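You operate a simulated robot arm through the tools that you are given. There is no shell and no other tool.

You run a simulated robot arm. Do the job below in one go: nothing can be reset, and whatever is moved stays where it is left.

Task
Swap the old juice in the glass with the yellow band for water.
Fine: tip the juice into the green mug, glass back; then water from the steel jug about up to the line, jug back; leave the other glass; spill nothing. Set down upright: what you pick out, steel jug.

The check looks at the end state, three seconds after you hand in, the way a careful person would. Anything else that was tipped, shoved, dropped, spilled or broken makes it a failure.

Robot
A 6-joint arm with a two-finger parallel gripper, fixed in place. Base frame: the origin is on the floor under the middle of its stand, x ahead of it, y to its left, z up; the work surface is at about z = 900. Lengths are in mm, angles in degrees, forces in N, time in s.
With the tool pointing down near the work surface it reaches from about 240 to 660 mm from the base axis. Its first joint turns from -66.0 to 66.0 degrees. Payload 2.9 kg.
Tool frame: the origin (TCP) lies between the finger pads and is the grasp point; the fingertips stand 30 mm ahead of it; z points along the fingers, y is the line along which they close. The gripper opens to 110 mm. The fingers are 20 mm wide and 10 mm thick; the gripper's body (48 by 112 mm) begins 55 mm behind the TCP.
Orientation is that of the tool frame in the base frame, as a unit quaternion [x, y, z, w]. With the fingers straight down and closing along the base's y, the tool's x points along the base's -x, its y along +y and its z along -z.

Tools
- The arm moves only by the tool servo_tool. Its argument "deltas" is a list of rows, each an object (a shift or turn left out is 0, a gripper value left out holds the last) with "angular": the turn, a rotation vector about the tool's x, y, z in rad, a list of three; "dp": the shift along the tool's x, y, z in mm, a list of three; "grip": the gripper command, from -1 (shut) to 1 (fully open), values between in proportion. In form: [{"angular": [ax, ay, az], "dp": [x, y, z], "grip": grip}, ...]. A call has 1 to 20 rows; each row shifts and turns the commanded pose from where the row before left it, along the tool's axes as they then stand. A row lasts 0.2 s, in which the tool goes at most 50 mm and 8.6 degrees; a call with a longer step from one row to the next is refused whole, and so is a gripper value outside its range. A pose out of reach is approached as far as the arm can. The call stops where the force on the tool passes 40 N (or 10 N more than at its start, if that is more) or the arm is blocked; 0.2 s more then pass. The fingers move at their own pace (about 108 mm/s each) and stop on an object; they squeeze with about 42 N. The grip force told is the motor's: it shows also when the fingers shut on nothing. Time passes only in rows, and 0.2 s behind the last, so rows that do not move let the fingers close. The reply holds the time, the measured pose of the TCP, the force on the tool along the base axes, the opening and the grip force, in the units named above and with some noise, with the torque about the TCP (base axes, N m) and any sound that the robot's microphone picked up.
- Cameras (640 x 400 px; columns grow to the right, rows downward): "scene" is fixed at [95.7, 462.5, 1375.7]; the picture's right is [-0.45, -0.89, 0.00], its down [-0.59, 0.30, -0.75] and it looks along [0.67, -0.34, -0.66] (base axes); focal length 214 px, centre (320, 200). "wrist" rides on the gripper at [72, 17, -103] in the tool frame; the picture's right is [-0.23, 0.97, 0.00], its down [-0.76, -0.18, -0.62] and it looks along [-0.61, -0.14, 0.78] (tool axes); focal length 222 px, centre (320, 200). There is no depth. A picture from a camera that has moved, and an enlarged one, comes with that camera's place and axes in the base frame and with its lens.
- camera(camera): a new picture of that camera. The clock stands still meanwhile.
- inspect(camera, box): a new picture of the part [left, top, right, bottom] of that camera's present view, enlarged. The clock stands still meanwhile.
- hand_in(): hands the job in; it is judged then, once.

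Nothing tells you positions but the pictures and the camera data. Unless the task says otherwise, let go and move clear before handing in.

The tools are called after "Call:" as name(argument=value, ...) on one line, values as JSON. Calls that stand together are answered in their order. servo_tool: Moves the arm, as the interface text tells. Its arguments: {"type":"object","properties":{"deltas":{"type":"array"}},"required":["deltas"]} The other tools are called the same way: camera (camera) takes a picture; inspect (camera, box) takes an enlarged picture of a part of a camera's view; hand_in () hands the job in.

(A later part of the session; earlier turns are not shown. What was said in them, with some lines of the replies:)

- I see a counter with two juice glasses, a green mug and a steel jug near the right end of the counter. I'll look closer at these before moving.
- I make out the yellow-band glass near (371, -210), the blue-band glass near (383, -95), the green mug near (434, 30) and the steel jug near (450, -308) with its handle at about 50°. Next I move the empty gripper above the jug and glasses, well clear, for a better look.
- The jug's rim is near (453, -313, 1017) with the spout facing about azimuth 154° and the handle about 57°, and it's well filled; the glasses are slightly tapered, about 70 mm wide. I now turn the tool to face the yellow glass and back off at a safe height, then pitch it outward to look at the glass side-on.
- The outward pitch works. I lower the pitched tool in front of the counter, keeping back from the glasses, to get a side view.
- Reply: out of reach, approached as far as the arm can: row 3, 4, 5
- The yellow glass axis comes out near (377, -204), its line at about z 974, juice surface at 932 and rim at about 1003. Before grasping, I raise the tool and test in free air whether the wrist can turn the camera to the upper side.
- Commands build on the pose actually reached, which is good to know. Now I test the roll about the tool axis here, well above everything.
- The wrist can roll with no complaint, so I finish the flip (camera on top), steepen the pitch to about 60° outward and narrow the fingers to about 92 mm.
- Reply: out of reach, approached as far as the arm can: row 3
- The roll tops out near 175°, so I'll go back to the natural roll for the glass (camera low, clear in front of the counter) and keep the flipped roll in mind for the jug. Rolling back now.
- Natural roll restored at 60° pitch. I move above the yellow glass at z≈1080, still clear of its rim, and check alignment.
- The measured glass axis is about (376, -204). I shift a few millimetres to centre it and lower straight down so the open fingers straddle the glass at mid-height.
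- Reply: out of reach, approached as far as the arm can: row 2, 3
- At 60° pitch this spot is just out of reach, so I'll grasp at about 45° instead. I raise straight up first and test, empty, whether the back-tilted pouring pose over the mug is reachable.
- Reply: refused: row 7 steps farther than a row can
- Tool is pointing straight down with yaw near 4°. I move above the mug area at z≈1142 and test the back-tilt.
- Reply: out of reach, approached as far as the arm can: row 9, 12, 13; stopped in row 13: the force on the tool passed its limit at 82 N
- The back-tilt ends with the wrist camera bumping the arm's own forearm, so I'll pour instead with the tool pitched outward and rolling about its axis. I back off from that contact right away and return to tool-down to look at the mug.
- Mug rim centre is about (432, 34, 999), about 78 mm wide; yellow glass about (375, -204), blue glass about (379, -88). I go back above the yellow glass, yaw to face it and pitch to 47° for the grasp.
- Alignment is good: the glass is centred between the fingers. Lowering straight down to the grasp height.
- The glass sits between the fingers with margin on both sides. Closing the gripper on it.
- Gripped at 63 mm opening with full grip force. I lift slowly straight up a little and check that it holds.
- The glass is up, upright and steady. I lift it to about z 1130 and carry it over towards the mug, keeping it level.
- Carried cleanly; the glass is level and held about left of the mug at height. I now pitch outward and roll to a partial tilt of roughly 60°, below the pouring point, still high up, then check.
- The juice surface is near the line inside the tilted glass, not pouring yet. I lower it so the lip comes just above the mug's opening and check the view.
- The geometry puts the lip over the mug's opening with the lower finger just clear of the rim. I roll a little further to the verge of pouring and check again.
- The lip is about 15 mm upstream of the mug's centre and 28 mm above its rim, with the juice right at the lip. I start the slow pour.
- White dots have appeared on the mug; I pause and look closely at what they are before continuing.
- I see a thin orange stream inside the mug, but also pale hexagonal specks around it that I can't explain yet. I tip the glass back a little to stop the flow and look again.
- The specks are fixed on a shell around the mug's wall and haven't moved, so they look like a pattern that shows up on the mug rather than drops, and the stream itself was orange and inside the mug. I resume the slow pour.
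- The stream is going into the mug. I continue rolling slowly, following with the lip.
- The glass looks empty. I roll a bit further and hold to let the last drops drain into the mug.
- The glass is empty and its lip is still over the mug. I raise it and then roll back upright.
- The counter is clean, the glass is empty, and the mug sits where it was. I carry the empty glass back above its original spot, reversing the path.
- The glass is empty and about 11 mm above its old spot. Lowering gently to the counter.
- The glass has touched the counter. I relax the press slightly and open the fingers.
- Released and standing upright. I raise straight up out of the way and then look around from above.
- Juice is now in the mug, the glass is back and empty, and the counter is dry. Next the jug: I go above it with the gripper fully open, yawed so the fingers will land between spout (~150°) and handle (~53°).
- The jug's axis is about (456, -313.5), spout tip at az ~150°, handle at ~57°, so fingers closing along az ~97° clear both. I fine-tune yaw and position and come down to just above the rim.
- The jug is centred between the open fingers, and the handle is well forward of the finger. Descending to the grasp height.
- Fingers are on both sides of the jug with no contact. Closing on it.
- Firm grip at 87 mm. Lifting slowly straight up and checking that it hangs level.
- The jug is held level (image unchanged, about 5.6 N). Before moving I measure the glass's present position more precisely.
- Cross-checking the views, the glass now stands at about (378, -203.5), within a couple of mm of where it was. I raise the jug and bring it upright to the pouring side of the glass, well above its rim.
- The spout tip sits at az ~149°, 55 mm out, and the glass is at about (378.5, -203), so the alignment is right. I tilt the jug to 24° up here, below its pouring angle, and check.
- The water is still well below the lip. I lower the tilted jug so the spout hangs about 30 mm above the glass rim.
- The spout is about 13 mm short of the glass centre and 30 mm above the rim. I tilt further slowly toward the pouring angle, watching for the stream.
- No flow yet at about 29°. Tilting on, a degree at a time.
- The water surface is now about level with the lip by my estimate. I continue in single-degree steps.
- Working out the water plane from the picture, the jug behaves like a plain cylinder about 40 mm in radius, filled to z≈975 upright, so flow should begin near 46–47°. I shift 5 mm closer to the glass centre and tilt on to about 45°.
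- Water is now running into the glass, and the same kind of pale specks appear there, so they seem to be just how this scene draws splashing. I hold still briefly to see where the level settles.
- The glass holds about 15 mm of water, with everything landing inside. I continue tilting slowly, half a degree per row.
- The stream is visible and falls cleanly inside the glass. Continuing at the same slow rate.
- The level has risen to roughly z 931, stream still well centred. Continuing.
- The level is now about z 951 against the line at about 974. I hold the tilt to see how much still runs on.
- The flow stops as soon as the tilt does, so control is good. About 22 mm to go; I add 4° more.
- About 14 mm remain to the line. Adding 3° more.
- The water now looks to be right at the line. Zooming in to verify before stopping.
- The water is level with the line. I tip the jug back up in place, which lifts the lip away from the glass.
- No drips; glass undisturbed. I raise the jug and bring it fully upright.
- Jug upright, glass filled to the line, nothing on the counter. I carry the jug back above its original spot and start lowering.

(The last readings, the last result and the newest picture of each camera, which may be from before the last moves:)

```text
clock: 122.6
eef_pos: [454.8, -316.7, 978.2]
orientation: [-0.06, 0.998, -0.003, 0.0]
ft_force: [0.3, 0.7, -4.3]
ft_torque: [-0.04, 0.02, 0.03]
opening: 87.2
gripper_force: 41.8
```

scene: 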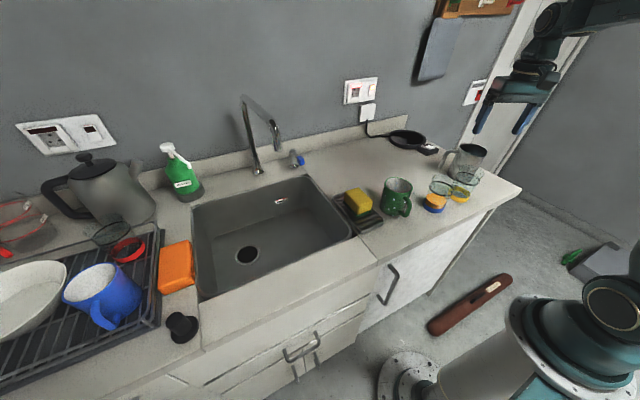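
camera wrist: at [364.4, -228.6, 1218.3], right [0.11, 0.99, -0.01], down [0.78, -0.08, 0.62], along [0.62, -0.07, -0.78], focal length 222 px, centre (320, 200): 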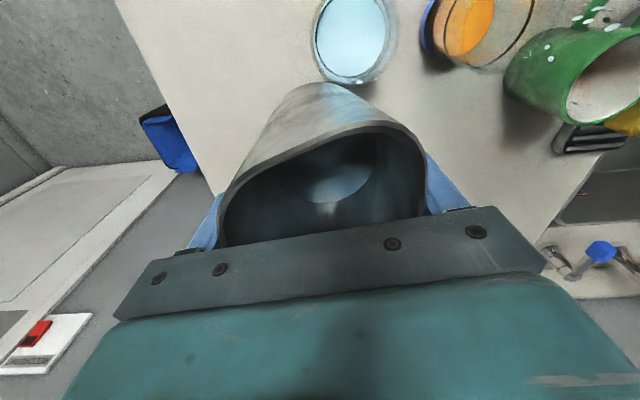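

Call:
servo_tool(deltas=[{"dp": [0, 0, 0.7]}, {"dp": [0, 0, 0.7]}, {}])

```text
clock: 123.4
eef_pos: [454.0, -317.6, 976.8]
orientation: [-0.06, 0.998, -0.003, 0.0]
ft_force: [-0.5, 0.1, -3.6]
ft_torque: [-0.06, 0.03, -0.03]
opening: 86.9
gripper_force: 42.9
```

Call:
servo_tool(deltas=[{"dp": [0, 0, 0.6]}, {"dp": [0, 0, 0.6]}, {}])

```text
clock: 124.2
eef_pos: [454.4, -317.3, 975.9]
orientation: [-0.061, 0.998, -0.004, 0.0]
ft_force: [-2.0, 1.2, 6.7]
ft_torque: [0.39, 0.04, 0.07]
opening: 87.0
gripper_force: 41.6
```

The jug's base is on the counter. Opening the fingers gently.

Call:
servo_tool(deltas=[{"grip": 0.62}, {"grip": 0.68}, {"grip": 0.75}, {"grip": 0.85}, {"grip": 1}, {}, {}])

Call:
camera(camera="wrist")

Call:
inspect(camera="scene", box=[400, 80, 540, 220])

```text
clock: 125.8
eef_pos: [454.4, -316.1, 975.6]
orientation: [-0.06, 0.998, -0.002, -0.001]
ft_force: [0.6, 0.6, -0.6]
ft_torque: [-0.01, -0.05, 0.0]
opening: 110.1
gripper_force: 0.1
```

```text
taken
camera wrist: at [380.8, -308.0, 1078.4], right [0.11, 0.99, -0.01], down [0.78, -0.08, 0.62], along [0.62, -0.07, -0.78], focal length 222 px, centre (320, 200)
```

wrist: 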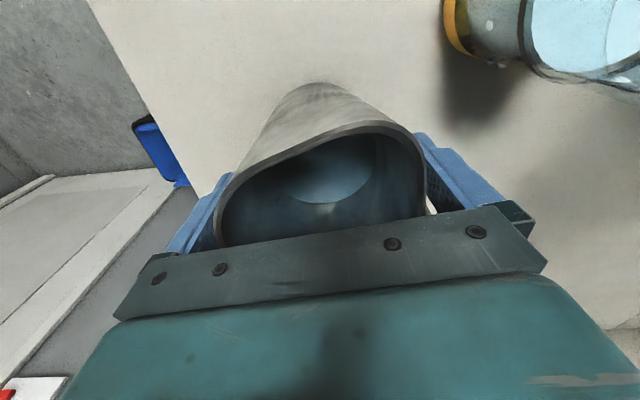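

```text
2.86 times, centred on (470, 150) of scene
camera zoom: at [95.7, 462.5, 1375.7], right [-0.45, -0.89, 0.0], down [-0.59, 0.3, -0.75], along [0.67, -0.34, -0.66], focal length 613 px, centre (-109, 343)
```

zoom: 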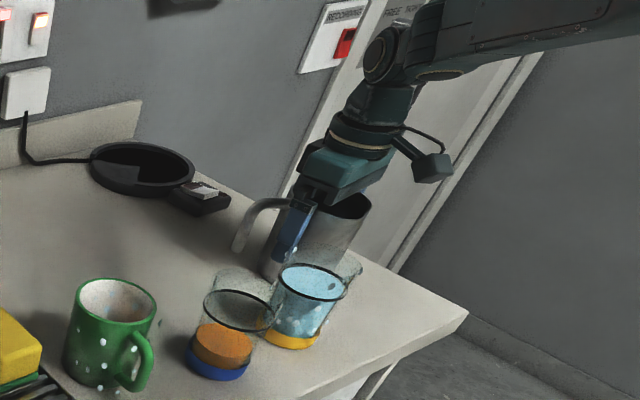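

Released cleanly. I raise the open gripper straight up, well clear of the jug.

Call:
servo_tool(deltas=[{"dp": [0, 0, -10]}, {"dp": [0, 0, -20]}, {"dp": [0, 0, -25]}, {"dp": [0, 0, -30]}, {"dp": [0, 0, -40]}, {"dp": [0, 0, -40]}, {"dp": [0, 0, -40]}, {"dp": [0, 0, -30]}, {}, {}])

Call:
camera(camera="wrist")

Call:
camera(camera="scene")

Call:
inspect(camera="scene", box=[370, 120, 530, 225])

```text
clock: 128.0
eef_pos: [454.9, -316.0, 1213.9]
orientation: [-0.06, 0.998, -0.002, -0.001]
ft_force: [0.6, -0.6, 0.5]
ft_torque: [-0.02, -0.02, -0.04]
opening: 110.0
gripper_force: 0.1
```

```text
taken
camera wrist: at [381.8, -307.2, 1316.2], right [0.11, 0.99, -0.01], down [0.78, -0.08, 0.62], along [0.62, -0.07, -0.78], focal length 222 px, centre (320, 200)
```

wrist: 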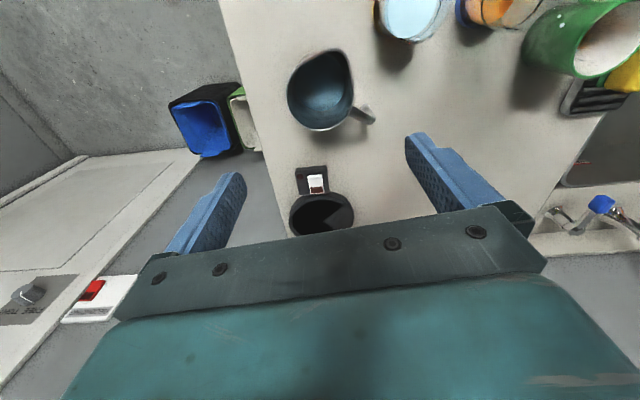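

```text
taken
```

scene: 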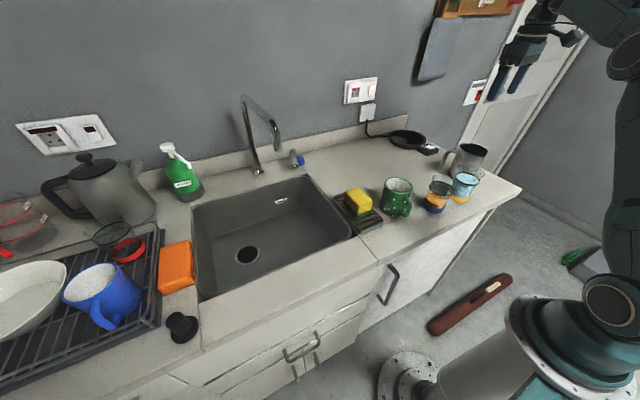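

```text
3.81 times, centred on (450, 172) of scene
camera zoom: at [95.7, 462.5, 1375.7], right [-0.45, -0.89, 0.0], down [-0.59, 0.3, -0.75], along [0.67, -0.34, -0.66], focal length 817 px, centre (-175, 305)
```

zoom: 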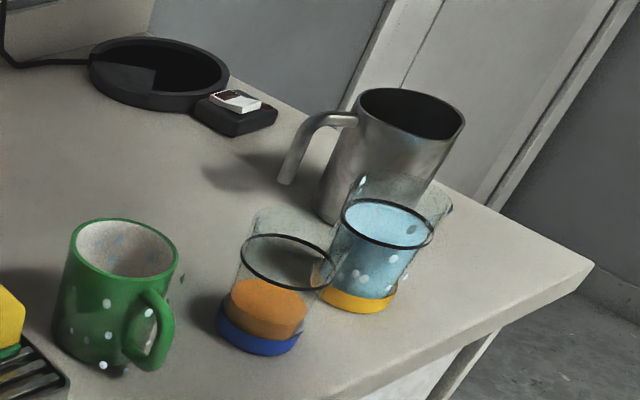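

Everything looks in place. I retreat to the starting height over the middle and take a last look for drips around the mug, glass and jug.

Call:
servo_tool(deltas=[{"dp": [4.8, 41.3, -8.7]}, {"dp": [4.8, 41.3, -8.7]}, {"dp": [4.8, 41.3, -8.7]}, {"dp": [4.8, 41.3, -8.7]}, {"dp": [4.8, 41.3, -8.7]}, {"dp": [4.8, 41.3, -8.7]}, {"dp": [4.8, 41.3, -8.7]}, {}, {}])

Call:
camera(camera="wrist")

Call:
inspect(camera="wrist", box=[130, 20, 450, 220])

Call:
inspect(camera="scene", box=[370, 165, 440, 225])

Call:
inspect(camera="scene", box=[430, 150, 500, 215])

```text
clock: 130.0
eef_pos: [388.9, -29.5, 1270.5]
orientation: [-0.06, 0.998, -0.002, -0.002]
ft_force: [0.0, -0.8, 0.6]
ft_torque: [-0.03, 0.0, 0.01]
opening: 109.9
gripper_force: 0.1
```

```text
taken
camera wrist: at [314.6, -21.4, 1374.1], right [0.11, 0.99, -0.01], down [0.78, -0.08, 0.62], along [0.62, -0.07, -0.78], focal length 222 px, centre (320, 200)
```

wrist: 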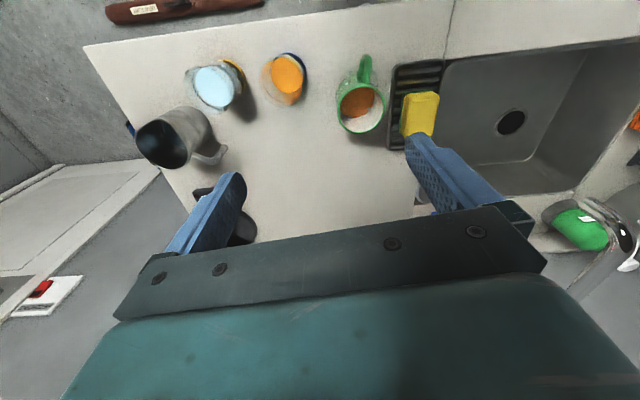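

```text
2.00 times, centred on (290, 120) of wrist
camera zoom: at [314.6, -21.4, 1374.1], right [0.11, 0.99, -0.01], down [0.78, -0.08, 0.62], along [0.62, -0.07, -0.78], focal length 444 px, centre (380, 360)
```

zoom: 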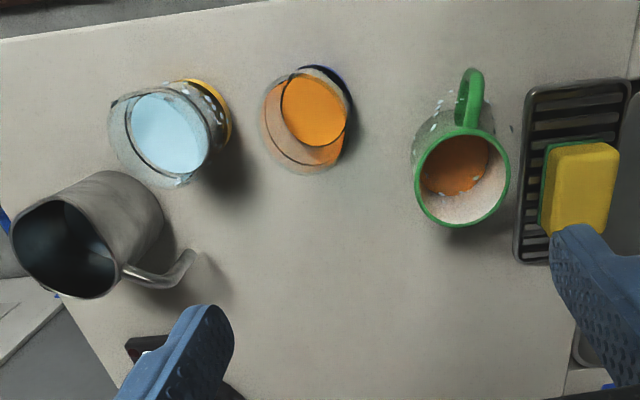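

```text
6.67 times, centred on (405, 195) of scene
camera zoom: at [95.7, 462.5, 1375.7], right [-0.45, -0.89, 0.0], down [-0.59, 0.3, -0.75], along [0.67, -0.34, -0.66], focal length 1430 px, centre (-247, 233)
```

zoom: 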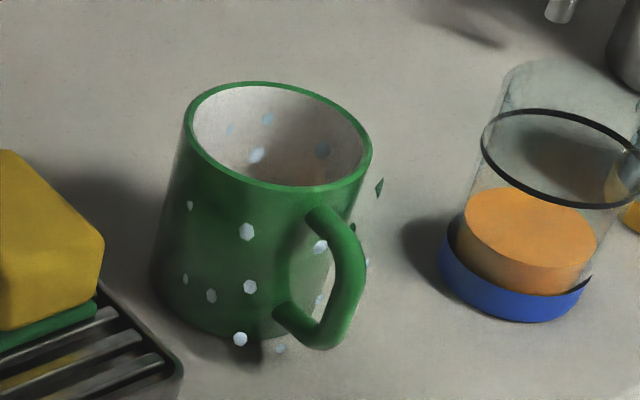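

```text
6.15 times, centred on (465, 182) of scene
camera zoom: at [95.7, 462.5, 1375.7], right [-0.45, -0.89, 0.0], down [-0.59, 0.3, -0.75], along [0.67, -0.34, -0.66], focal length 1320 px, centre (-572, 308)
```

zoom: 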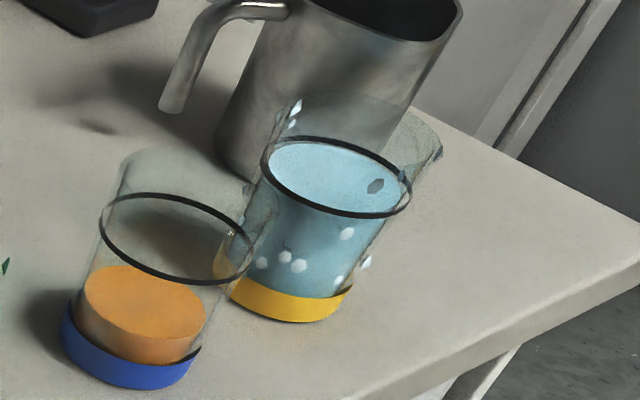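

The water is level with the yellow-band glass's line and the juice is in the green mug. The glass and steel jug stand upright on their original spots. The blue-band glass is untouched, and I see no liquid on the counter apart from the unexplained pale specks around the mug and glass. The gripper is empty and clear, so I hand in.

Call:
hand_in()

```text
The job is handed in.
```

I swapped the old juice in the yellow-band glass for water and handed the job in; I haven't seen the result of the check.

- **Juice:** it's in the green mug. The glass looked empty before I put it back, upright and within a couple of millimetres of where it stood.
- **Water:** I poured from the steel jug until the glass was level with its line. The jug is back in its place, upright, with the water that was left in it.
- **Other glass:** I didn't touch the blue-band glass.
- **Spills:** I saw no juice or water on the counter.
- **Pale specks:** Small pale hexagonal specks appeared around the mug and then the glass as each was poured into. They stayed put, and a few looked as if they lay just outside the mug. I took them for how the scene draws splashing, but I couldn't confirm that.
- **Bump while testing:** with the gripper empty, an early test pose made the wrist camera knock the arm's own forearm. The force reached 82 N; I backed off at once and nothing else was touched.
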